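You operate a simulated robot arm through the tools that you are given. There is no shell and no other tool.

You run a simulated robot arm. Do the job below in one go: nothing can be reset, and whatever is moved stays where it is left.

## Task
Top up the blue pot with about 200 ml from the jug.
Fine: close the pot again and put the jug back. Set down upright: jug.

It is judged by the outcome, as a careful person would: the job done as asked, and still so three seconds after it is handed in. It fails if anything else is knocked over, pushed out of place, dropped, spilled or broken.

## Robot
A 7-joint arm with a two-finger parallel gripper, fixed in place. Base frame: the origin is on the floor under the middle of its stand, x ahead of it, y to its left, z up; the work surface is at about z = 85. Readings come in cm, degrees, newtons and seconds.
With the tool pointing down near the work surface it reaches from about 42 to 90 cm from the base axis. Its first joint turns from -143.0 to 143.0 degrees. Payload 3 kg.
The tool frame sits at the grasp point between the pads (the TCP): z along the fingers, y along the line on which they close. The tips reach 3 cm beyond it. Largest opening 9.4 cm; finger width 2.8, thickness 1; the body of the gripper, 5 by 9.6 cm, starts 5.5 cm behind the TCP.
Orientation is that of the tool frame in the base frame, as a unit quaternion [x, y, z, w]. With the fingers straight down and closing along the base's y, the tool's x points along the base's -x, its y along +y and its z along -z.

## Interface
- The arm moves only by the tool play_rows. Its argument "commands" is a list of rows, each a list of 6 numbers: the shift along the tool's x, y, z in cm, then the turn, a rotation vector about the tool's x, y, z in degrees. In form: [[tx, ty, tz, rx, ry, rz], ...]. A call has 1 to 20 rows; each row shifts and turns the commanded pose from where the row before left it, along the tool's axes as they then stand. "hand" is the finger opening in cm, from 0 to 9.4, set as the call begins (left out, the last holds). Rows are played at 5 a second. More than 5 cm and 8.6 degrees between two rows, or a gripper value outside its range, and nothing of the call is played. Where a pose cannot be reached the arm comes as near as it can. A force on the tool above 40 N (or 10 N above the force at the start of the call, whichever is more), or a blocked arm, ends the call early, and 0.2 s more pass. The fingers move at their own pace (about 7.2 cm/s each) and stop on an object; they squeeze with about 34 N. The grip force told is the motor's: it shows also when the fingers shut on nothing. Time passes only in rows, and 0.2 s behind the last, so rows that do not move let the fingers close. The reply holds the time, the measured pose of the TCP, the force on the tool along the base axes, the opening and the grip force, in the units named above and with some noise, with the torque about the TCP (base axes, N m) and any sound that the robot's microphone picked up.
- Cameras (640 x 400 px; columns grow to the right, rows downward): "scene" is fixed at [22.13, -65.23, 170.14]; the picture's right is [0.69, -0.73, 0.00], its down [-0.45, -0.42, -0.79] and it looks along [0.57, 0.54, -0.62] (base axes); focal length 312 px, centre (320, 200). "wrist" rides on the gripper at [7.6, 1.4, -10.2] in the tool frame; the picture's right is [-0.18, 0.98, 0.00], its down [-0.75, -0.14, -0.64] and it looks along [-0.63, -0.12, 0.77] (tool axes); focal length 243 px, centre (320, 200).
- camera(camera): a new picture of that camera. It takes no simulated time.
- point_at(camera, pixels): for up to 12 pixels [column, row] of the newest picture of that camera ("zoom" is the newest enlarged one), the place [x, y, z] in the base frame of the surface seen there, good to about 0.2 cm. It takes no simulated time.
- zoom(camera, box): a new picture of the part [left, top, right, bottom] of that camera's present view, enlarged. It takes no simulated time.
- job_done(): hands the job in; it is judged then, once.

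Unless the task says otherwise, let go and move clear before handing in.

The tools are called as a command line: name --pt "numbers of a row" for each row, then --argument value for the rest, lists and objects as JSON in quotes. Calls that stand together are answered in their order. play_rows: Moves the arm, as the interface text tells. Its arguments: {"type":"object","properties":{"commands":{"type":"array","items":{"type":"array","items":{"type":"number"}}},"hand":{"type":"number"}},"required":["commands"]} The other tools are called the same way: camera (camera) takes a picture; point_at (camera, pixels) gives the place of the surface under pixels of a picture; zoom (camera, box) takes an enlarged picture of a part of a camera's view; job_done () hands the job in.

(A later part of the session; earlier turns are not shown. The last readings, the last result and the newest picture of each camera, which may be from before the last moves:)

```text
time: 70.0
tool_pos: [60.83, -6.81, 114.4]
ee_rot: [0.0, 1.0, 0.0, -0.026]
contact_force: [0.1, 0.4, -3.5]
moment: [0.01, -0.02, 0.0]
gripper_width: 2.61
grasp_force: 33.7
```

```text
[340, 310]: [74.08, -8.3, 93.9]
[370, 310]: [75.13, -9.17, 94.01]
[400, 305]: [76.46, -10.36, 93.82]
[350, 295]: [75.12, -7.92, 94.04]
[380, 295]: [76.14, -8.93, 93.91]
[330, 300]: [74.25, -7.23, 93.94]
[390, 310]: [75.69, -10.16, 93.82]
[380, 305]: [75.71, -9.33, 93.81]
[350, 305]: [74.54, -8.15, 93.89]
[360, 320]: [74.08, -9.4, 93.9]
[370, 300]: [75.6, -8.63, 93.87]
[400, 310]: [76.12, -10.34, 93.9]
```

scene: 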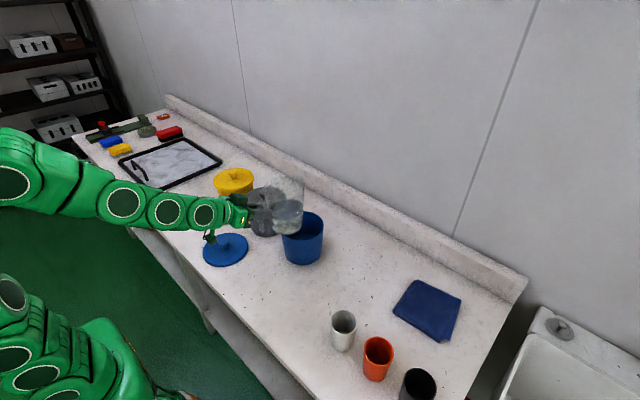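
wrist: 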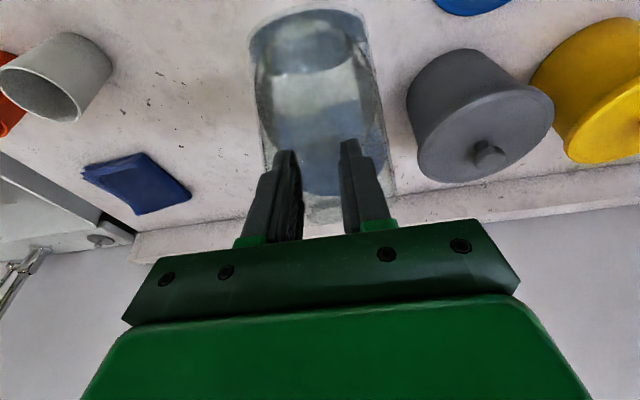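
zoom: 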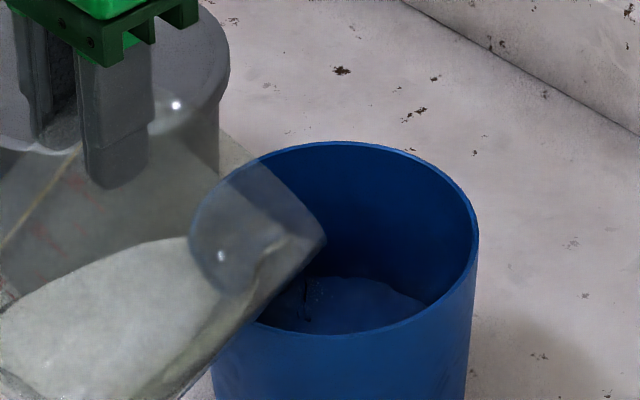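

The level now averages about 93.9 and Fz is -3.5 N, so it's right around 200 ml. I'll tilt back now to stop the flow.

play_rows --pt "0 0 0 0 -5 0" --pt "0 0 0 0 -5 0" --pt "0 0 0 0 -4 0" --pt "0 0 0 0 -4 0" --pt "0 0 0 0 0 0" --pt "0 0 0 0 0 0" --pt "0 0 0 0 0 0"

zoom --camera "scene" --box '[270, 190, 330, 250]'

point_at --camera "zoom" --pixels '[[340, 310], [370, 310], [400, 305], [350, 295], [380, 295], [330, 300], [390, 310], [380, 305], [350, 305], [360, 320], [370, 300], [400, 310]]'

play_rows --pt "0 0 0 0 0 0"

play_rows --pt "0 0 0 0 0 0"

play_rows --pt "0 0 0 0 0 0"

play_rows --pt "0 0 0 0 0 0"

play_rows --pt "0 0 0 0 0 0"

play_rows --pt "0 0 0 0 0 0"

play_rows --pt "0 0 0 0 0 0"

play_rows --pt "0 0 0 0 0 0"

zoom --camera "scene" --box '[270, 190, 330, 250]'

point_at --camera "zoom" --pixels '[[340, 310], [370, 310], [400, 305], [350, 295], [380, 295], [330, 300], [390, 310], [380, 305], [350, 305], [360, 320], [370, 300], [400, 310]]'

```text
time: 71.6
tool_pos: [61.12, -6.95, 114.41]
ee_rot: [0.0, 0.991, 0.0, 0.131]
contact_force: [0.3, -0.3, -3.5]
moment: [0.01, 0.11, 0.0]
gripper_width: 2.61
grasp_force: 34.1
```

```text
6.67 times, centred on (300, 220) of scene
```

zoom: 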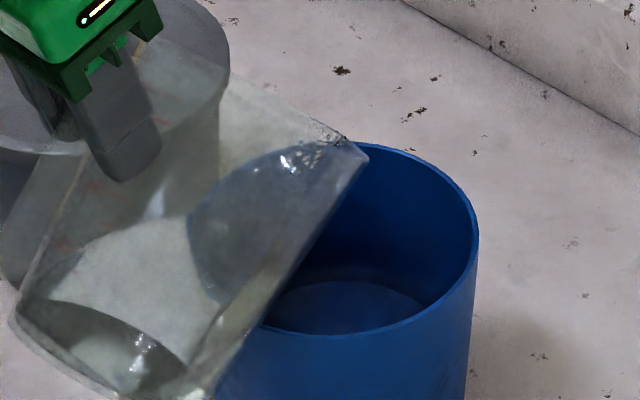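

```text
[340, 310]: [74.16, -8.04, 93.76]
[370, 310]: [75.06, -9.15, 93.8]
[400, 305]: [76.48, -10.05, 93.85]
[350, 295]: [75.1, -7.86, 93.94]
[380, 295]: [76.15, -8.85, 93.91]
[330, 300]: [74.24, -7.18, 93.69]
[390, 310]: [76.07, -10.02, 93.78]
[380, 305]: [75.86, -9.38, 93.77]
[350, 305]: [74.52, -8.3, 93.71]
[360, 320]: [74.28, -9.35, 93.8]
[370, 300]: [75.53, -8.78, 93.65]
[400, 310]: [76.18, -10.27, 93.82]
```

```text
time: 72.0
tool_pos: [61.03, -6.9, 114.46]
ee_rot: [-0.001, 0.991, 0.001, 0.131]
contact_force: [0.6, -0.5, -4.8]
moment: [-0.02, 0.12, 0.0]
gripper_width: 2.61
grasp_force: 33.6
```

```text
time: 72.4
tool_pos: [61.0, -6.87, 114.45]
ee_rot: [-0.001, 0.991, 0.0, 0.131]
contact_force: [-0.1, 0.1, -3.7]
moment: [0.02, 0.1, -0.04]
gripper_width: 2.57
grasp_force: 33.4
```

```text
time: 72.8
tool_pos: [61.0, -6.94, 114.47]
ee_rot: [-0.001, 0.991, 0.0, 0.13]
contact_force: [-0.6, 0.6, -4.1]
moment: [-0.01, 0.12, 0.0]
gripper_width: 2.6
grasp_force: 33.9
```

```text
time: 73.2
tool_pos: [60.97, -6.88, 114.39]
ee_rot: [0.0, 0.991, 0.0, 0.131]
contact_force: [-0.4, 0.2, -3.0]
moment: [-0.02, 0.07, 0.01]
gripper_width: 2.62
grasp_force: 34.3
```

```text
time: 73.6
tool_pos: [61.02, -6.82, 114.45]
ee_rot: [0.0, 0.991, -0.001, 0.13]
contact_force: [-0.6, -0.2, -3.8]
moment: [0.05, 0.1, -0.02]
gripper_width: 2.61
grasp_force: 33.7
```

```text
time: 74.0
tool_pos: [61.05, -6.92, 114.33]
ee_rot: [0.0, 0.991, 0.0, 0.131]
contact_force: [0.4, -0.7, -3.6]
moment: [0.02, 0.16, 0.02]
gripper_width: 2.58
grasp_force: 33.9
```

```text
time: 74.4
tool_pos: [61.1, -6.86, 114.47]
ee_rot: [0.0, 0.991, -0.001, 0.13]
contact_force: [0.1, 0.2, -4.0]
moment: [-0.01, 0.09, -0.01]
gripper_width: 2.59
grasp_force: 34.2
```

```text
time: 74.8
tool_pos: [61.05, -6.89, 114.45]
ee_rot: [0.0, 0.991, 0.0, 0.131]
contact_force: [0.1, 0.7, -3.6]
moment: [0.0, 0.14, -0.01]
gripper_width: 2.59
grasp_force: 33.6
```

```text
6.67 times, centred on (300, 220) of scene
```

zoom: 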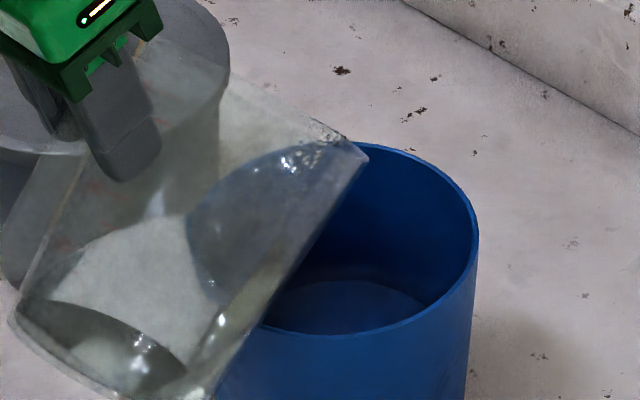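

```text
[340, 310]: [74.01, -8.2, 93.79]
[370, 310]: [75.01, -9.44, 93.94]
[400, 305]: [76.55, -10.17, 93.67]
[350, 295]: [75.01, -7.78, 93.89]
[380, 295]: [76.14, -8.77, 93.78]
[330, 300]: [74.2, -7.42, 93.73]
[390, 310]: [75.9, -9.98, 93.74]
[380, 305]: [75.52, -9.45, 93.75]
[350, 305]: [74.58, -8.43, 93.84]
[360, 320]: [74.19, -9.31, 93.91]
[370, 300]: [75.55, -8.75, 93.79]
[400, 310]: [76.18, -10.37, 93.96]
```

Readings average -3.79 N, a drop of about 1.94 N or roughly 198 ml, and the level is up 1.37 cm to 93.80, so the amount is right. I'll back off slightly so the jug's base clears the pot rim, then bring it upright over the pot.

play_rows --pt "0.6 0 -0.45 0 0 0" --pt "0.7 0 -0.45 0 0 0" --pt "0.62 0 -0.44 0 0 0" --pt "0 0 0 0 -3 0" --pt "0 0 0 0 -4 0" --pt "0 0 0 0 -4 0" --pt "0 0 0 0 -4 0" --pt "0 0 0 0 0 0"

zoom --camera "scene" --box '[230, 160, 370, 290]'

```text
time: 76.6
tool_pos: [58.82, -6.83, 115.15]
ee_rot: [0.001, 0.966, 0.0, 0.259]
contact_force: [0.5, 0.2, -3.3]
moment: [0.01, 0.25, -0.02]
gripper_width: 2.58
grasp_force: 33.7
```

```text
3.08 times, centred on (300, 225) of scene
```

zoom: 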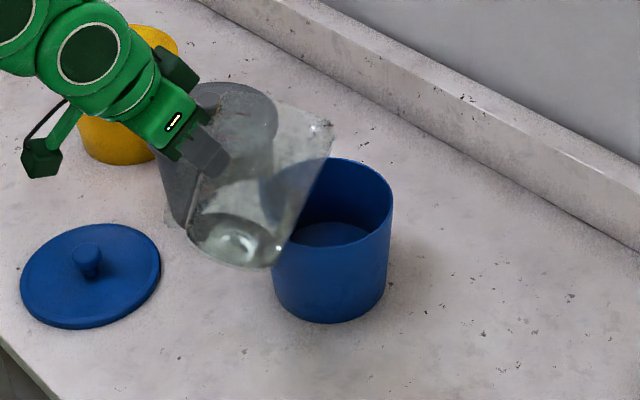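

The jug is clear of the rim at 30° of tilt with no contact, and the pot hasn't moved. I'll bring it fully upright.

play_rows --pt "0 0 0 0 -4 0" --pt "0 0 0 0 -5 0" --pt "0 0 0 0 -5 0" --pt "0 0 0 0 -5 0" --pt "0 0 0 0 -5 0" --pt "0 0 0 0 -4 0" --pt "0 0 0 0 -2 0" --pt "0 0 0 0 0 0" --pt "0 0 0 0 0 0"

zoom --camera "scene" --box '[230, 160, 370, 290]'

```text
time: 78.6
tool_pos: [58.93, -6.89, 115.35]
ee_rot: [0.0, 0.866, 0.0, 0.5]
contact_force: [0.1, -1.0, -4.2]
moment: [0.06, 0.35, -0.03]
gripper_width: 2.61
grasp_force: 33.8
```

```text
3.08 times, centred on (300, 225) of scene
```

zoom: 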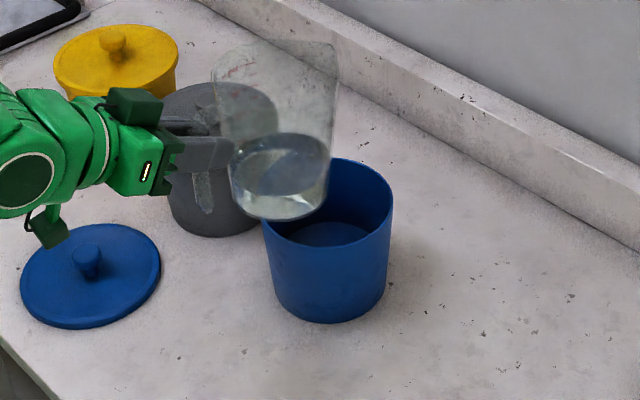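

The jug is upright again. I'll take a few readings to confirm the amount from the moment, with a target of about 0.38 N·m.

play_rows --pt "0 0 0 0 0 0"

play_rows --pt "0 0 0 0 0 0"

play_rows --pt "0 0 0 0 0 0"

play_rows --pt "0 0 0 0 0 0"

play_rows --pt "0 0 0 0 0 0"

play_rows --pt "0 0 0 0 0 0"

play_rows --pt "0 0 0 0 0 0"

play_rows --pt "0 0 0 0 0 0"

```text
time: 79.0
tool_pos: [58.86, -6.84, 115.41]
ee_rot: [-0.001, 0.866, 0.0, 0.5]
contact_force: [0.9, 0.6, -3.7]
moment: [0.0, 0.36, -0.01]
gripper_width: 2.59
grasp_force: 34.2
```

```text
time: 79.4
tool_pos: [58.93, -6.88, 115.38]
ee_rot: [0.0, 0.866, 0.0, 0.5]
contact_force: [0.5, -0.9, -4.2]
moment: [-0.02, 0.33, 0.03]
gripper_width: 2.59
grasp_force: 34.2
```

```text
time: 79.8
tool_pos: [58.76, -6.93, 115.38]
ee_rot: [0.0, 0.866, 0.001, 0.5]
contact_force: [0.4, -0.5, -4.1]
moment: [0.0, 0.39, 0.02]
gripper_width: 2.62
grasp_force: 34.1
```

```text
time: 80.2
tool_pos: [58.74, -6.87, 115.34]
ee_rot: [-0.001, 0.866, 0.0, 0.5]
contact_force: [1.3, 0.0, -3.4]
moment: [-0.02, 0.37, 0.04]
gripper_width: 2.57
grasp_force: 34.5
```

```text
time: 80.6
tool_pos: [58.88, -6.87, 115.33]
ee_rot: [0.0, 0.866, 0.0, 0.5]
contact_force: [0.9, -0.2, -4.1]
moment: [0.01, 0.37, -0.01]
gripper_width: 2.63
grasp_force: 34.1
```

```text
time: 81.0
tool_pos: [58.88, -6.93, 115.36]
ee_rot: [-0.001, 0.866, 0.001, 0.5]
contact_force: [0.0, -0.7, -4.2]
moment: [-0.02, 0.37, -0.01]
gripper_width: 2.61
grasp_force: 34.1
```

```text
time: 81.4
tool_pos: [58.87, -6.82, 115.23]
ee_rot: [0.0, 0.866, 0.0, 0.501]
contact_force: [-0.1, -0.5, -4.1]
moment: [0.02, 0.39, -0.01]
gripper_width: 2.59
grasp_force: 33.9
```

```text
time: 81.8
tool_pos: [58.86, -6.75, 115.36]
ee_rot: [0.0, 0.866, 0.0, 0.5]
contact_force: [-0.6, -0.2, -4.3]
moment: [-0.01, 0.39, -0.01]
gripper_width: 2.62
grasp_force: 34.1
```

The moment averages 0.369 N·m, equivalent to about 205 ml and consistent with the other measures. Now I'll carry the jug back across to y≈-25.9.

play_rows --pt "-0.25 -0.6 0.43 0 0 0" --pt "-0.25 -1.2 0.43 0 0 0" --pt "0 -1.8 0 0 0 0" --pt "0 -2 0 0 0 0" --pt "0 -2 0 0 0 0" --pt "0 -2 0 0 0 0" --pt "0 -2 0 0 0 0" --pt "0 -2 0 0 0 0" --pt "0 -2 0 0 0 0" --pt "0 -1.6 0 0 0 0" --pt "0 -1.2 0 0 0 0" --pt "0 -0.6 0 0 0 0" --pt "0 0 0 0 0 0"

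camera --camera "scene"

```text
time: 84.6
tool_pos: [59.83, -25.85, 115.19]
ee_rot: [0.0, 0.866, 0.0, 0.5]
contact_force: [-1.0, -0.8, -4.2]
moment: [0.01, 0.36, -0.03]
gripper_width: 2.62
grasp_force: 33.8
```

```text
taken
```

scene: 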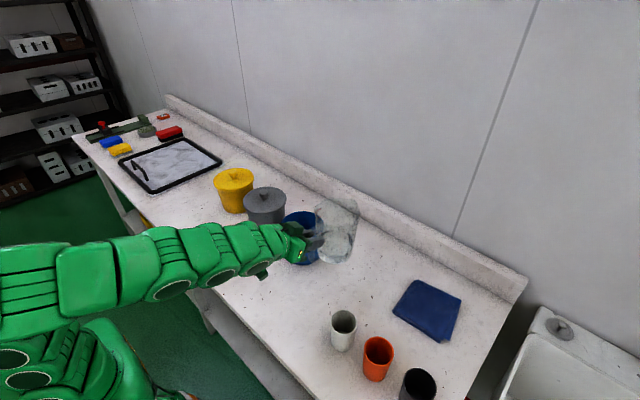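

The jug is back at y≈-25.85 and upright. I'll descend diagonally to above its original spot, around (71.0,-25.9,100.3).

play_rows --pt "0.4 0 0.95 0 0 0" --pt "0.81 0 1.9 0 0 0" --pt "0.81 0 1.9 0 0 0" --pt "0.81 0 1.9 0 0 0" --pt "0.81 0 1.9 0 0 0" --pt "0.81 0 1.9 0 0 0" --pt "0.81 0 1.9 0 0 0" --pt "0.81 0 1.9 0 0 0" --pt "0.81 0 1.9 0 0 0" --pt "0.42 0 1.0 0 0 0" --pt "0 0 0 0 0 0"

zoom --camera "scene" --box '[290, 200, 410, 310]'

```text
time: 87.0
tool_pos: [70.96, -26.03, 100.29]
ee_rot: [0.0, 0.866, 0.0, 0.5]
contact_force: [-0.1, -0.4, -3.6]
moment: [0.0, 0.37, -0.02]
gripper_width: 2.61
grasp_force: 34.3
```

```text
3.64 times, centred on (350, 255) of scene
```

zoom: 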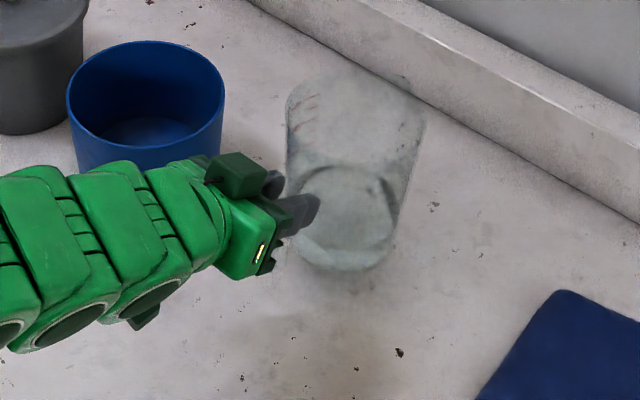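

I'm directly above the original spot at z=100.3. I'll lower straight down to about 96.7, just above contact.

play_rows --pt "0.6 0.05 0.35 0 0 0" --pt "0.87 0.05 0.5 0 0 0" --pt "0.87 0 0.5 0 0 0" --pt "0.52 0 0.3 0 0 0" --pt "0.26 0 0.15 0 0 0" --pt "0 0 0 0 0 0"

play_rows --pt "0.13 0 0.075 0 0 0" --pt "0 0 0 0 0 0"

play_rows --pt "0.13 0 0.075 0 0 0" --pt "0 0 0 0 0 0"

```text
time: 88.4
tool_pos: [71.11, -25.98, 96.9]
ee_rot: [0.001, 0.865, -0.001, 0.502]
contact_force: [-4.2, 0.7, 9.6]
moment: [-0.04, -1.03, -0.09]
gripper_width: 2.61
grasp_force: 33.6
```

```text
time: 89.0
tool_pos: [71.05, -25.79, 96.7]
ee_rot: [0.0, 0.866, 0.0, 0.5]
contact_force: [-4.7, -0.1, 9.0]
moment: [-0.06, -0.96, -0.12]
gripper_width: 2.6
grasp_force: 33.8
```

```text
time: 89.6
tool_pos: [70.91, -25.77, 96.4]
ee_rot: [0.0, 0.866, -0.001, 0.5]
contact_force: [-3.3, -0.8, 8.3]
moment: [-0.03, -0.93, -0.11]
gripper_width: 2.59
grasp_force: 33.7
```

The jug touched down slightly early, at z≈96.9 with 9 N, so it had drooped a touch in the grip. I'll check whether it now sits flat.

zoom --camera "scene" --box '[310, 215, 400, 305]'

camera --camera "wrist"

zoom --camera "wrist" --box '[240, 0, 410, 240]'

```text
4.44 times, centred on (355, 260) of scene
```

zoom: 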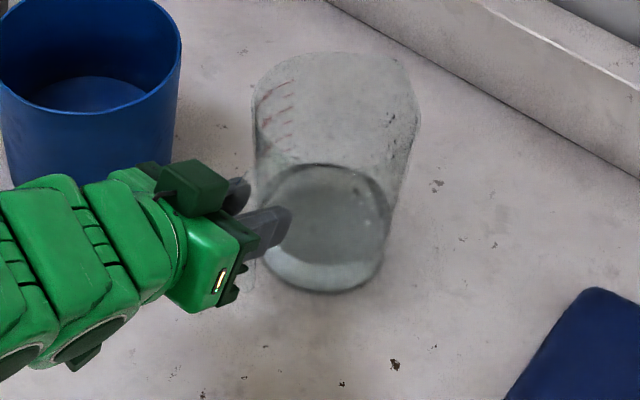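

```text
taken
```

wrist: 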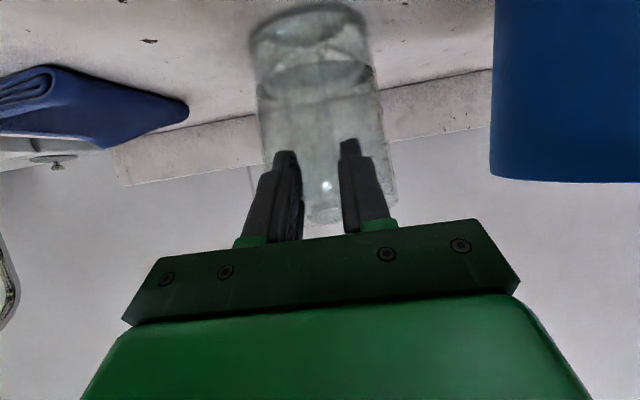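

```text
1.67 times, centred on (325, 120) of wrist
```

zoom: 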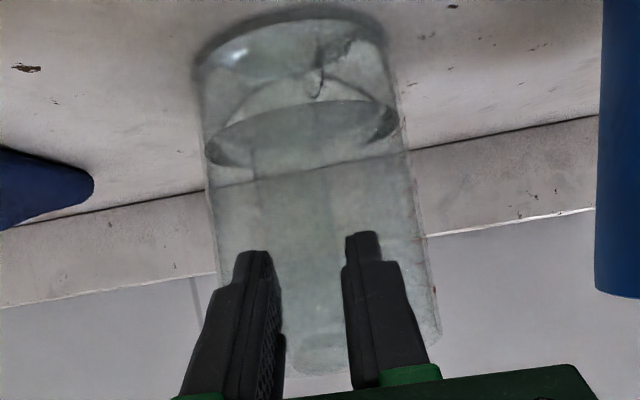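

The jug's base lines up with its original outline at zoom (325,293). I'll lower the last 0.15 cm so the whole base seats, then check the force.

play_rows --pt "0.09 0 0.05 0 0 0" --pt "0 0 0 0 0 0"

play_rows --pt "0.06 0 0.035 0 0 0" --pt "0 0 0 0 0 0"

```text
time: 90.2
tool_pos: [70.94, -25.82, 96.3]
ee_rot: [0.0, 0.866, 0.0, 0.499]
contact_force: [-4.0, 0.1, 7.8]
moment: [-0.04, -0.89, -0.02]
gripper_width: 2.59
grasp_force: 34.1
```

```text
time: 90.8
tool_pos: [70.91, -25.81, 96.38]
ee_rot: [0.0, 0.866, 0.0, 0.501]
contact_force: [-4.6, -0.8, 8.9]
moment: [-0.01, -0.87, -0.07]
gripper_width: 2.58
grasp_force: 33.8
```

play_rows --pt "0.1 0 0.06 0 0 0" --pt "0 0 0 0 0 0"

zoom --camera "scene" --box '[325, 255, 385, 295]'

```text
time: 91.4
tool_pos: [71.03, -25.71, 96.23]
ee_rot: [0.001, 0.865, -0.001, 0.501]
contact_force: [-8.4, 1.1, 23.9]
moment: [-0.02, -0.37, 0.0]
gripper_width: 2.61
grasp_force: 34.1
```

```text
10.00 times, centred on (355, 275) of scene
```

zoom: 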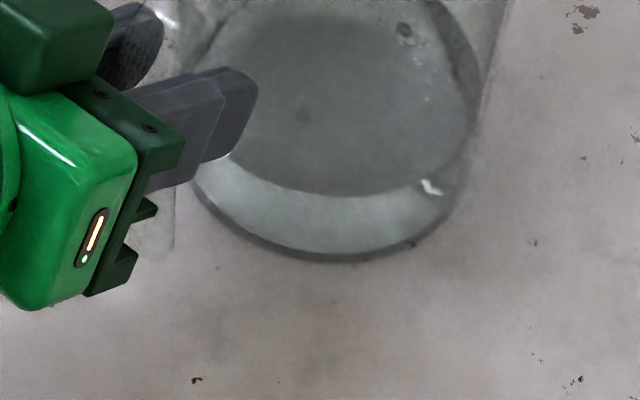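

Fz has jumped to 24 N and the moment has dropped, so the full base is now seated. I'll unload slightly, then open the fingers just enough to free the handle.

play_rows --pt "-0.1 0 -0.06 0 0 0" --pt "0 0 0 0 0 0"

play_rows --pt "0 0 0 0 0 0" --pt "0 0 0 0 0 0" --pt "0 0 0 0 0 0" --pt "0 0 0 0 0 0" --hand 6

zoom --camera "scene" --box '[310, 215, 400, 305]'

zoom --camera "wrist" --box '[240, 60, 410, 240]'

```text
time: 92.0
tool_pos: [71.03, -25.79, 96.37]
ee_rot: [0.0, 0.866, -0.001, 0.501]
contact_force: [2.5, -0.6, 13.2]
moment: [-0.02, -0.88, -0.07]
gripper_width: 2.58
grasp_force: 33.4
```

```text
time: 93.0
tool_pos: [71.01, -25.72, 96.21]
ee_rot: [0.0, 0.866, 0.0, 0.5]
contact_force: [0.1, -0.5, 0.2]
moment: [0.01, -0.01, 0.0]
gripper_width: 6.04
grasp_force: 0.0
```

```text
4.44 times, centred on (355, 260) of scene
```

zoom: 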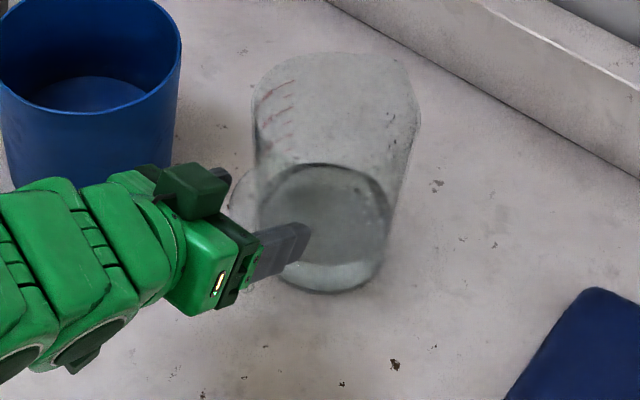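

```text
2.22 times, centred on (325, 150) of wrist
```

zoom: 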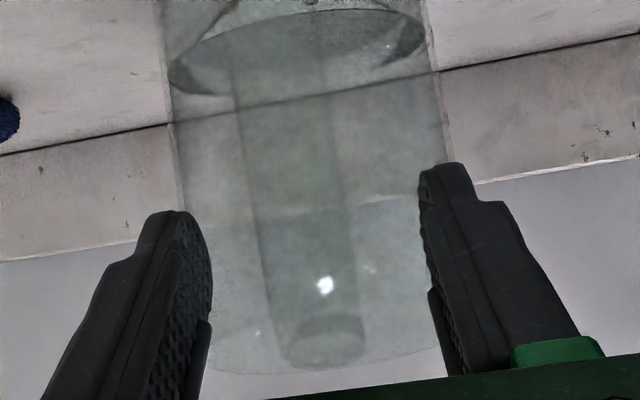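

The jug is released and standing where it was. I'll back straight out along the finger axis, then rise clear.

play_rows --pt "0 0 -1 0 0 0" --pt "0 0 -1.5 0 0 0" --pt "0 0 -2 0 0 0" --pt "0 0 -2.2 0 0 0" --pt "0 0 -2.2 0 0 0" --pt "-0.5 0 -2.2 0 0 0" --pt "-2 0 -1.5 0 0 0" --pt "-2.5 0 -1.5 0 0 0" --pt "-2.5 0 -1.5 0 0 0" --pt "-1 0 -0.5 0 0 0" --pt "0 0 0 0 0 0"

camera --camera "scene"

zoom --camera "scene" --box '[250, 190, 400, 300]'

```text
time: 95.4
tool_pos: [61.16, -25.61, 111.86]
ee_rot: [0.0, 0.866, 0.001, 0.5]
contact_force: [-0.5, 0.2, -0.2]
moment: [0.0, -0.02, -0.01]
gripper_width: 6.0
grasp_force: 0.1
```

```text
taken
```

scene: 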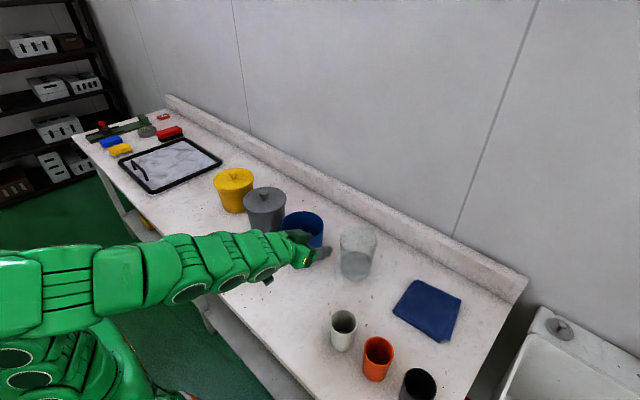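

```text
3.64 times, centred on (325, 245) of scene
```

zoom: 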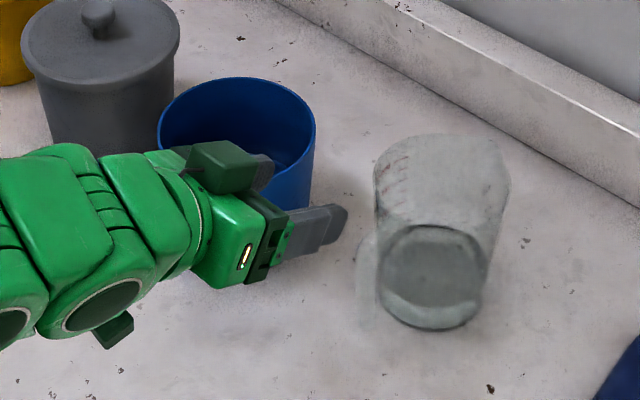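

The jug stands undisturbed at its spot. I'll rotate the tool back to straight down and move toward the lid.

play_rows --pt "0 0 0 0 7.5 0" --pt "0 0 0 0 7.5 0" --pt "0 0 0 0 7.5 0" --pt "0 0 0 0 7.5 0" --pt "0 0 0 0 7.5 0" --pt "0 0 0 0 7.5 0" --pt "0 0 0 0 7.5 0" --pt "0 0 0 0 7.5 0" --pt "0 0 0 0 0 0"

play_rows --pt "1 2 0 0 0 0" --pt "1 4 0 0 0 0" --pt "1 4 0 0 0 0" --pt "1 4 0 0 0 0" --pt "1 4 0 0 0 0" --pt "0.7 4 0 0 0 0" --pt "0 4 0 0 0 0" --pt "0 4 0 0 0 0" --pt "0 4 0 0 0 0" --pt "0 4 0 0 0 0" --pt "0 1.8 0 0 0 0" --pt "0 0 0 0 0 0" --hand 9.4

camera --camera "wrist"

camera --camera "scene"

```text
time: 97.4
tool_pos: [61.26, -25.85, 111.77]
ee_rot: [-0.001, 1.0, 0.0, 0.001]
contact_force: [0.8, 0.1, 0.1]
moment: [-0.03, 0.01, 0.02]
gripper_width: 5.98
grasp_force: 0.0
```

```text
time: 100.0
tool_pos: [55.64, 14.12, 111.74]
ee_rot: [0.0, 1.0, 0.0, 0.0]
contact_force: [0.3, 0.6, 0.3]
moment: [-0.01, 0.0, 0.0]
gripper_width: 9.39
grasp_force: 0.1
```

```text
taken
```

wrist: 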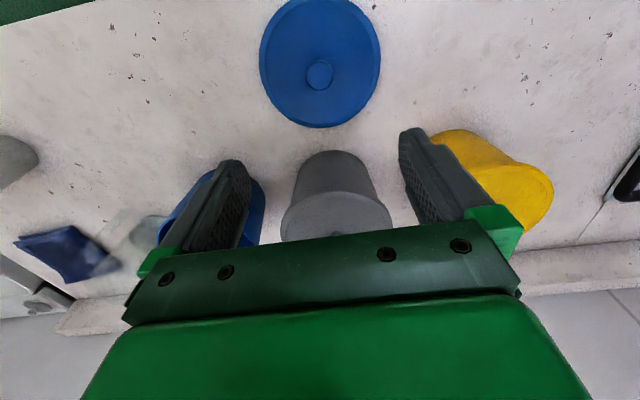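

```text
taken
```

scene: 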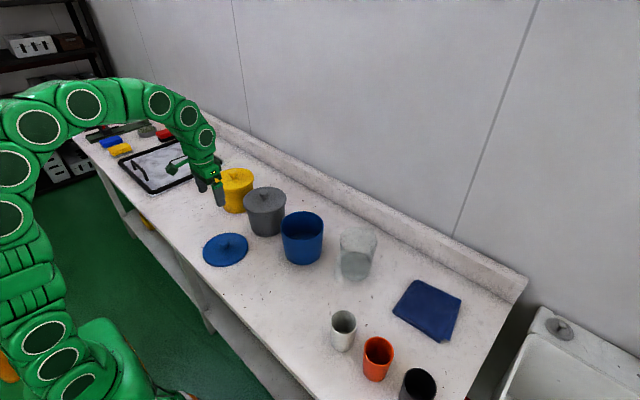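

The lid, pot and jug are all in clear view. I'll measure the knob's position, the pot's open rim, and the final level.

point_at --camera "wrist" --pixels '[[320, 73], [309, 73], [331, 73], [320, 63], [320, 84], [262, 60], [379, 62], [320, 125]]'

zoom --camera "scene" --box '[270, 200, 335, 270]'

point_at --camera "zoom" --pixels '[[211, 150], [432, 152], [318, 68], [321, 246], [245, 85], [400, 88], [250, 228], [395, 225], [321, 190], [290, 180], [350, 180], [320, 170]]'

```text
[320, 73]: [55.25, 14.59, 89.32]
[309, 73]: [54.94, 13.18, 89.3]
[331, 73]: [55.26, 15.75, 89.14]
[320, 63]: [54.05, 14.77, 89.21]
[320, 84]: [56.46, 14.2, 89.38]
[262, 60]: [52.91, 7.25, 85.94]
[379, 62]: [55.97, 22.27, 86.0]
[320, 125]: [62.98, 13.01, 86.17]
```

```text
5.71 times, centred on (302, 235) of scene
```

zoom: 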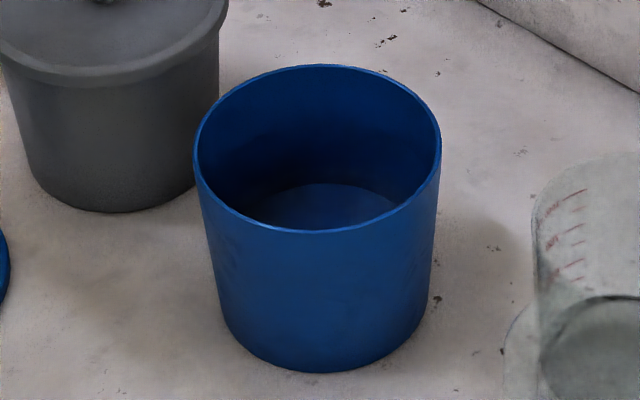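

```text
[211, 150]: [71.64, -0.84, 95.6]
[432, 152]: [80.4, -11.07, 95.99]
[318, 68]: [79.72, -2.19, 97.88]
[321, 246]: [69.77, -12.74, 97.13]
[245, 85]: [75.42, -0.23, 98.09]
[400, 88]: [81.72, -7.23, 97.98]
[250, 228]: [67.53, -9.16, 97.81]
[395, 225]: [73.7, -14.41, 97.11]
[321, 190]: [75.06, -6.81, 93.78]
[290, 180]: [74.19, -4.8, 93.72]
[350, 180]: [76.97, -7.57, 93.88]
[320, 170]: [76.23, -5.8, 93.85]
```

The pot's final level reads 93.8, and its rim centre fits to about (74.4,-7.1). I'll descend to the lid's knob at about (55.4,14.3) and grip at the height where I released it, z≈89.75.

play_rows --pt "0.24 0.15 2 0 0 0" --pt "0 0 4 0 0 0" --pt "0 0 4 0 0 0" --pt "0 0 4 0 0 0" --pt "0 0 3.5 0 0 0" --pt "0 0 2.5 0 0 0" --pt "0 0 1 0 0 0" --pt "0 0 0.6 0 0 0" --pt "0 0 0 0 0 0"

camera --camera "wrist"

zoom --camera "scene" --box '[180, 200, 250, 270]'

```text
time: 102.0
tool_pos: [55.41, 14.09, 90.13]
ee_rot: [0.0, 1.0, 0.0, 0.0]
contact_force: [0.6, 0.8, 0.1]
moment: [0.03, 0.01, 0.0]
gripper_width: 9.38
grasp_force: 0.0
```

```text
taken
```

wrist: 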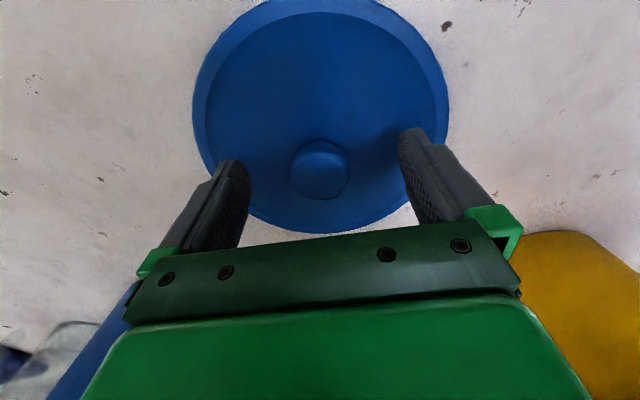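

```text
5.71 times, centred on (215, 235) of scene
```

zoom: 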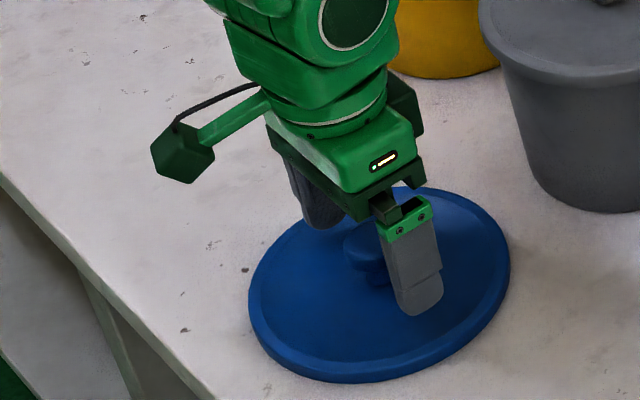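

The knob is centred between the fingers at wrist (320,170). I'll go down 0.35 cm and close.

play_rows --pt "0 0.05 0.35 0 0 0" --pt "0 0 0 0 0 0"

play_rows --pt "0 0 0 0 0 0" --pt "0 0 0 0 0 0" --pt "0 0 0 0 0 0" --pt "0 0 0 0 0 0" --pt "0 0 0 0 0 0" --hand 0

play_rows --pt "0 0 -0.5 0 0 0" --pt "0 0 -1 0 0 0" --pt "0 0 0 0 0 0"

camera --camera "wrist"

zoom --camera "scene" --box '[180, 200, 250, 270]'

```text
time: 102.6
tool_pos: [55.5, 14.15, 89.78]
ee_rot: [-0.001, 1.0, 0.0, 0.0]
contact_force: [0.2, -0.1, -0.3]
moment: [0.01, -0.03, -0.03]
gripper_width: 9.42
grasp_force: 0.0
```

```text
time: 103.8
tool_pos: [55.49, 14.23, 89.84]
ee_rot: [0.0, 1.0, 0.001, 0.0]
contact_force: [-0.4, -0.4, 1.9]
moment: [0.0, 0.05, 0.0]
gripper_width: 3.21
grasp_force: 34.3
```

```text
time: 104.6
tool_pos: [55.35, 14.3, 91.19]
ee_rot: [0.001, 1.0, -0.001, 0.0]
contact_force: [-0.3, 0.0, 0.1]
moment: [-0.01, 0.01, -0.03]
gripper_width: 3.24
grasp_force: 34.2
```

```text
taken
```

wrist: 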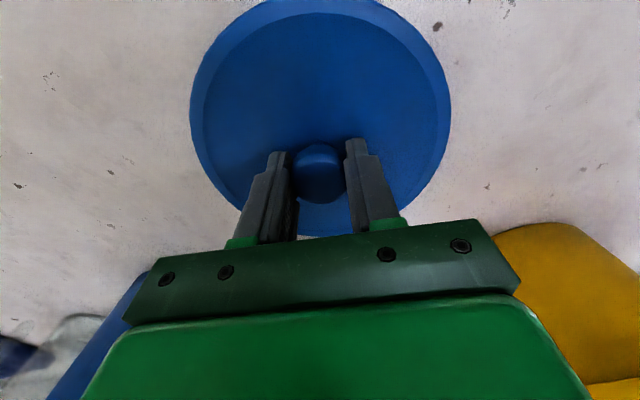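

```text
5.71 times, centred on (215, 235) of scene
```

zoom: 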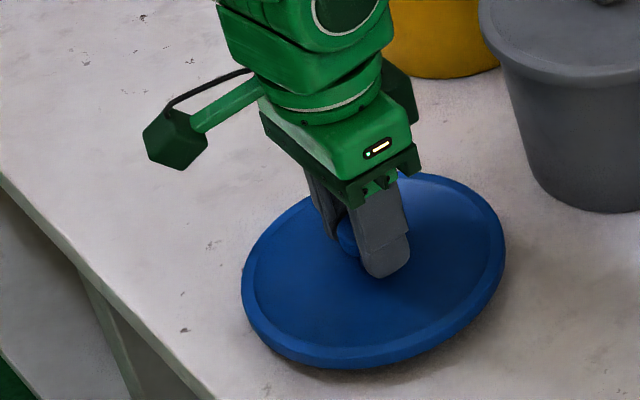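

I have the lid with the same grip as before (knob at wrist (318,173)). I'll lift it to z≈110.9 and carry it back across and forward to the pot.

play_rows --pt "0 0 -2 0 0 0" --pt "0 0 -3 0 0 0" --pt "0 0 -3 0 0 0" --pt "0 0 -3 0 0 0" --pt "0 0 -3 0 0 0" --pt "0 0 -3 0 0 0" --pt "0 0 -2 0 0 0" --pt "0 0 -0.7 0 0 0" --pt "0 0 0 0 0 0"

play_rows --pt "0 -2 0 0 0 0" --pt "0 -3 0 0 0 0" --pt "0 -3 0 0 0 0" --pt "0 -3 0 0 0 0" --pt "0 -3 0 0 0 0" --pt "0 -3 0 0 0 0" --pt "-1 -2.5 0 0 0 0" --pt "-2 -1.3 0 0 0 0" --pt "-3 -0.5 0 0 0 0" --pt "-3 0 0 0 0 0" --pt "-3 0 0 0 0 0" --pt "-3 0 0 0 0 0" --pt "-2.5 0 0 0 0 0" --pt "-1 0 0 0 0 0" --pt "0 0 0 0 0 0"

zoom --camera "scene" --box '[250, 170, 350, 280]'

camera --camera "wrist"

```text
time: 106.6
tool_pos: [55.48, 14.27, 110.96]
ee_rot: [-0.001, 1.0, -0.001, 0.001]
contact_force: [0.5, 0.7, -0.6]
moment: [0.0, 0.02, -0.03]
gripper_width: 3.23
grasp_force: 33.1
```

```text
time: 109.8
tool_pos: [73.73, -6.99, 111.1]
ee_rot: [0.0, 1.0, -0.001, 0.0]
contact_force: [-0.1, -0.6, -0.6]
moment: [-0.01, -0.05, 0.04]
gripper_width: 3.24
grasp_force: 33.6
```

```text
3.64 times, centred on (300, 225) of scene
```

zoom: 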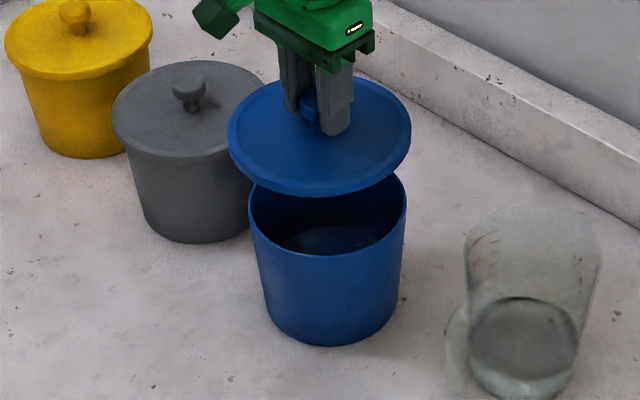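

```text
taken
```

wrist: 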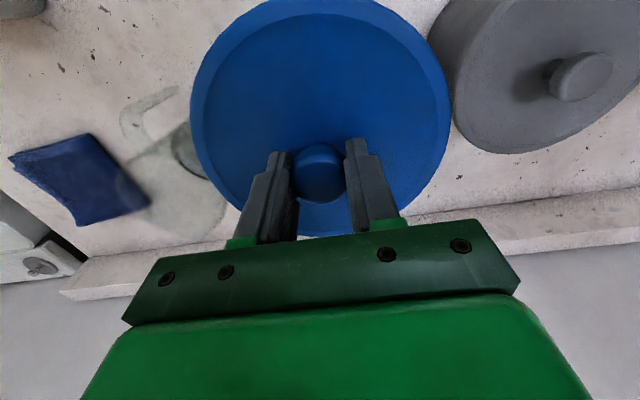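

The lid is over the pot with the TCP at (73.73,-6.99). I'll measure the lid's rim from the same scene camera to align it with the pot's centre.

point_at --camera "zoom" --pixels '[[231, 137], [408, 120], [300, 190], [350, 187], [245, 105], [390, 92], [260, 170], [395, 160], [355, 78], [265, 88], [232, 150], [409, 135]]'

point_at --camera "scene" --pixels '[[281, 232], [322, 232], [300, 240], [282, 226], [322, 225], [310, 239]]'

```text
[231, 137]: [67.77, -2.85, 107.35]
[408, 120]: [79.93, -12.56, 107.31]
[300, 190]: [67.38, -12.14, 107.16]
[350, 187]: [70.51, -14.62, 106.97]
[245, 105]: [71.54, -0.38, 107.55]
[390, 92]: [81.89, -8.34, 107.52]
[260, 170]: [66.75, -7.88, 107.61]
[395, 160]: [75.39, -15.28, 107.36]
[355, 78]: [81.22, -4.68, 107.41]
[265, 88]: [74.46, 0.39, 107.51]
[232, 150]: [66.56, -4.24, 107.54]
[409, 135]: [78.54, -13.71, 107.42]
```

```text
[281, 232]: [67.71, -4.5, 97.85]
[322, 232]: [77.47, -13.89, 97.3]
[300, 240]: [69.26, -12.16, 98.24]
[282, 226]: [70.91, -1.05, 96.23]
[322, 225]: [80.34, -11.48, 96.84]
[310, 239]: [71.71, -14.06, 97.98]
```

From the scene camera the lid centre is about (73.98,-7.53) and the pot's about (74.46,-7.26), while the original seated TCP was (74.34,-6.97). I'll shift +0.6 in x, descend to just above the rim, and check again.

play_rows --pt "-0.6 0.05 0 0 0 0" --pt "0 0 2 0 0 0" --pt "0 0 2 0 0 0" --pt "0 0 1.5 0 0 0" --pt "0 0 1 0 0 0" --pt "0 0 0 0 0 0"

zoom --camera "scene" --box '[270, 200, 335, 270]'

camera --camera "wrist"

```text
time: 111.2
tool_pos: [74.43, -6.99, 104.42]
ee_rot: [0.0, 1.0, 0.0, 0.0]
contact_force: [0.4, -0.8, -1.2]
moment: [0.01, 0.01, 0.01]
gripper_width: 3.23
grasp_force: 34.3
```

```text
5.71 times, centred on (302, 235) of scene
```

zoom: 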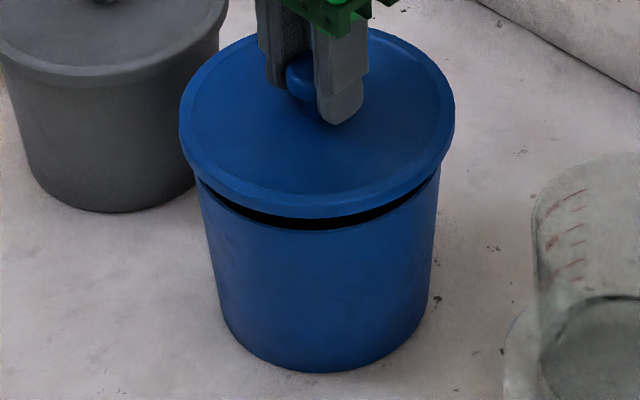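

```text
taken
```

wrist: 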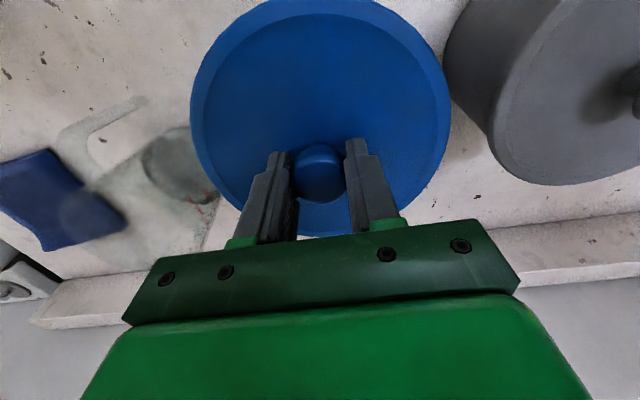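

The lid overhangs evenly (16 px on the left, 14 px on the right in the zoom) and its horizontal centre matches the original picture. I'll lower gently toward the seated height of about 102.35.

play_rows --pt "0.05 0.03 0.7 0 0 0" --pt "0 0 0.5 0 0 0" --pt "0 0 0.3 0 0 0" --pt "0 0 0 0 0 0"

zoom --camera "scene" --box '[270, 200, 335, 270]'

```text
time: 112.2
tool_pos: [74.27, -7.06, 102.98]
ee_rot: [0.0, 1.0, 0.0, -0.001]
contact_force: [0.0, 0.0, -0.2]
moment: [0.0, 0.01, 0.03]
gripper_width: 3.24
grasp_force: 34.2
```

```text
5.71 times, centred on (302, 235) of scene
```

zoom: 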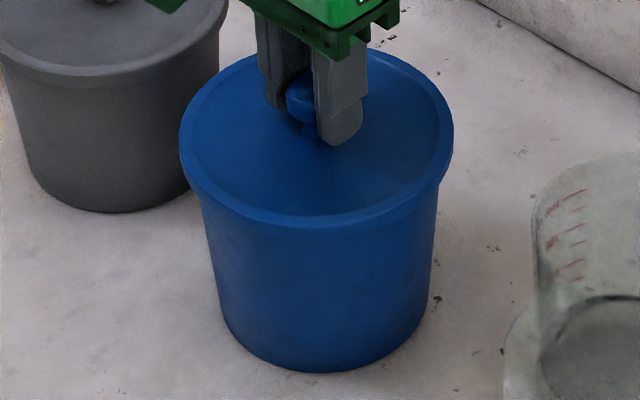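

The lid has closed the visible gap and there's no contact force yet. I'll continue in small steps.

play_rows --pt "0 0 0.2 0 0 0" --pt "0 0 0 0 0 0"

play_rows --pt "0 0 0.15 0 0 0" --pt "0 0 0 0 0 0"

play_rows --pt "0 0 0.15 0 0 0" --pt "0 0 0 0 0 0"

```text
time: 112.8
tool_pos: [74.57, -6.93, 102.63]
ee_rot: [0.0, 1.0, 0.0, 0.0]
contact_force: [-0.5, -0.4, -0.6]
moment: [0.03, 0.01, -0.02]
gripper_width: 3.22
grasp_force: 33.5
```

```text
time: 113.4
tool_pos: [74.44, -7.06, 102.73]
ee_rot: [0.0, 1.0, -0.001, -0.001]
contact_force: [-0.7, -0.1, -0.5]
moment: [0.05, 0.02, 0.01]
gripper_width: 3.25
grasp_force: 34.2
```

```text
time: 114.0
tool_pos: [74.51, -6.96, 102.41]
ee_rot: [0.0, 1.0, 0.0, 0.0]
contact_force: [0.1, 0.1, -0.9]
moment: [-0.01, 0.02, -0.01]
gripper_width: 3.22
grasp_force: 34.3
```

play_rows --pt "0 0 0.1 0 0 0" --pt "0 0 0 0 0 0"

play_rows --pt "0 0 0.1 0 0 0" --pt "0 0 0 0 0 0"

zoom --camera "scene" --box '[270, 200, 335, 270]'

point_at --camera "zoom" --pixels '[[230, 150], [300, 200], [400, 150], [420, 120], [260, 180], [220, 120], [350, 195], [390, 80]]'

```text
time: 114.6
tool_pos: [74.33, -7.01, 102.44]
ee_rot: [0.0, 1.0, -0.001, 0.001]
contact_force: [0.4, 0.5, -1.1]
moment: [-0.02, -0.01, 0.05]
gripper_width: 3.26
grasp_force: 34.3
```

```text
time: 115.2
tool_pos: [74.42, -6.92, 102.26]
ee_rot: [0.0, 1.0, 0.001, 0.0]
contact_force: [-0.4, 0.8, -0.5]
moment: [0.02, -0.01, 0.01]
gripper_width: 3.22
grasp_force: 33.7
```

```text
5.71 times, centred on (302, 235) of scene
```

zoom: 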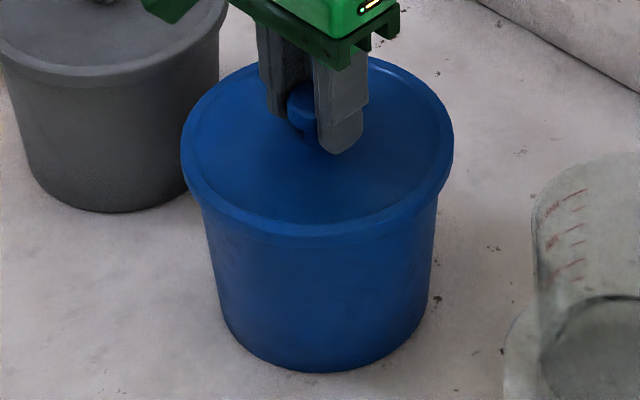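

```text
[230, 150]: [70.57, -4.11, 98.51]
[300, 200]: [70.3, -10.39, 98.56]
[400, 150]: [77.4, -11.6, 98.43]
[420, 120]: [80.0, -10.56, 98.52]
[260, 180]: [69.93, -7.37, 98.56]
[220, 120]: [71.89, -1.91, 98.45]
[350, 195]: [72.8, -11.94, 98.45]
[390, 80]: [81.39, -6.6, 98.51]
```

The lid top reads about 98.5 all round and is level, matching the original 98.4–98.6. I'll take one more small step to confirm it's seated.

play_rows --pt "0 0 0.1 0 0 0" --pt "0 0 0 0 0 0"

play_rows --pt "0 0 0.1 0 0 0" --pt "0 0 0 0 0 0"

```text
time: 115.8
tool_pos: [74.38, -7.03, 102.19]
ee_rot: [0.0, 1.0, 0.0, 0.001]
contact_force: [-6.9, -0.4, 11.0]
moment: [-0.01, 0.22, -0.02]
gripper_width: 3.23
grasp_force: 33.8
heard: snap
```

```text
time: 116.4
tool_pos: [74.44, -7.09, 102.21]
ee_rot: [0.0, 1.0, 0.0, 0.002]
contact_force: [-6.4, -8.0, 34.5]
moment: [-0.18, 0.0, -0.03]
gripper_width: 3.24
grasp_force: 33.9
```

A snap was heard and Fz rose to 34 N, so the lid has seated and clicked shut. I'll ease off the pressure and release.

play_rows --pt "0 0 -0.13 0 0 0" --pt "0 0 0 0 0 0"

play_rows --pt "0 0 0 0 0 0" --pt "0 0 0 0 0 0" --pt "0 0 0 0 0 0" --pt "0 0 0 0 0 0" --hand 9.4

play_rows --pt "0 0 -1 0 0 0" --pt "0 0 -2 0 0 0" --pt "0 0 -3 0 0 0" --pt "0 0 -2.5 0 0 0" --pt "0 0 0 0 0 0"

camera --camera "scene"

zoom --camera "scene" --box '[250, 190, 400, 300]'

```text
time: 117.0
tool_pos: [74.31, -6.95, 102.14]
ee_rot: [0.0, 1.0, 0.0, 0.0]
contact_force: [-0.1, -9.4, 20.2]
moment: [-0.15, -0.22, -0.02]
gripper_width: 3.23
grasp_force: 34.3
```

```text
time: 118.0
tool_pos: [74.45, -7.05, 102.24]
ee_rot: [0.001, 1.0, 0.001, 0.001]
contact_force: [0.4, 0.5, 0.0]
moment: [0.0, 0.0, 0.02]
gripper_width: 9.39
grasp_force: 0.0
```

```text
time: 119.2
tool_pos: [74.35, -7.13, 110.72]
ee_rot: [0.0, 1.0, 0.0, 0.0]
contact_force: [-0.5, 0.0, -0.3]
moment: [0.02, -0.01, -0.03]
gripper_width: 9.4
grasp_force: 0.0
```

```text
taken
```

scene: 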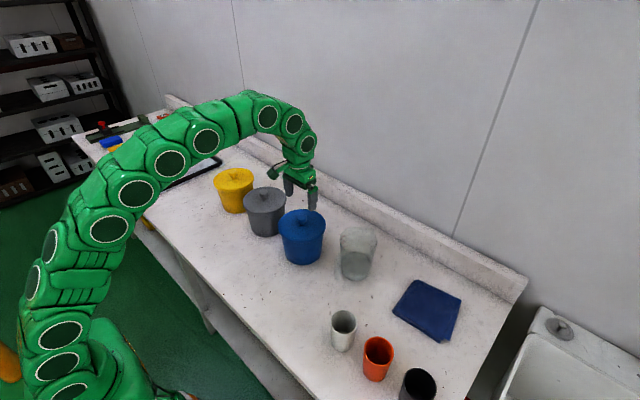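

```text
3.64 times, centred on (325, 245) of scene
```

zoom: 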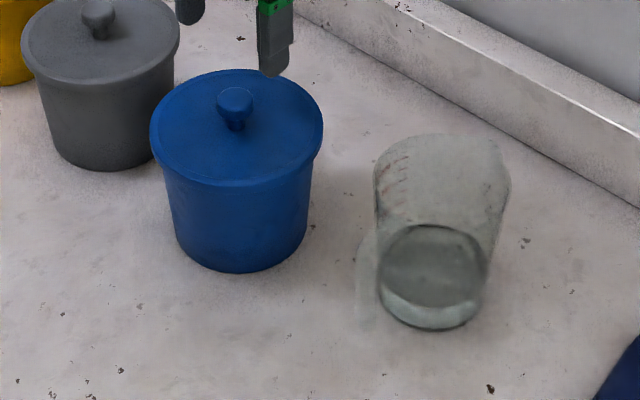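

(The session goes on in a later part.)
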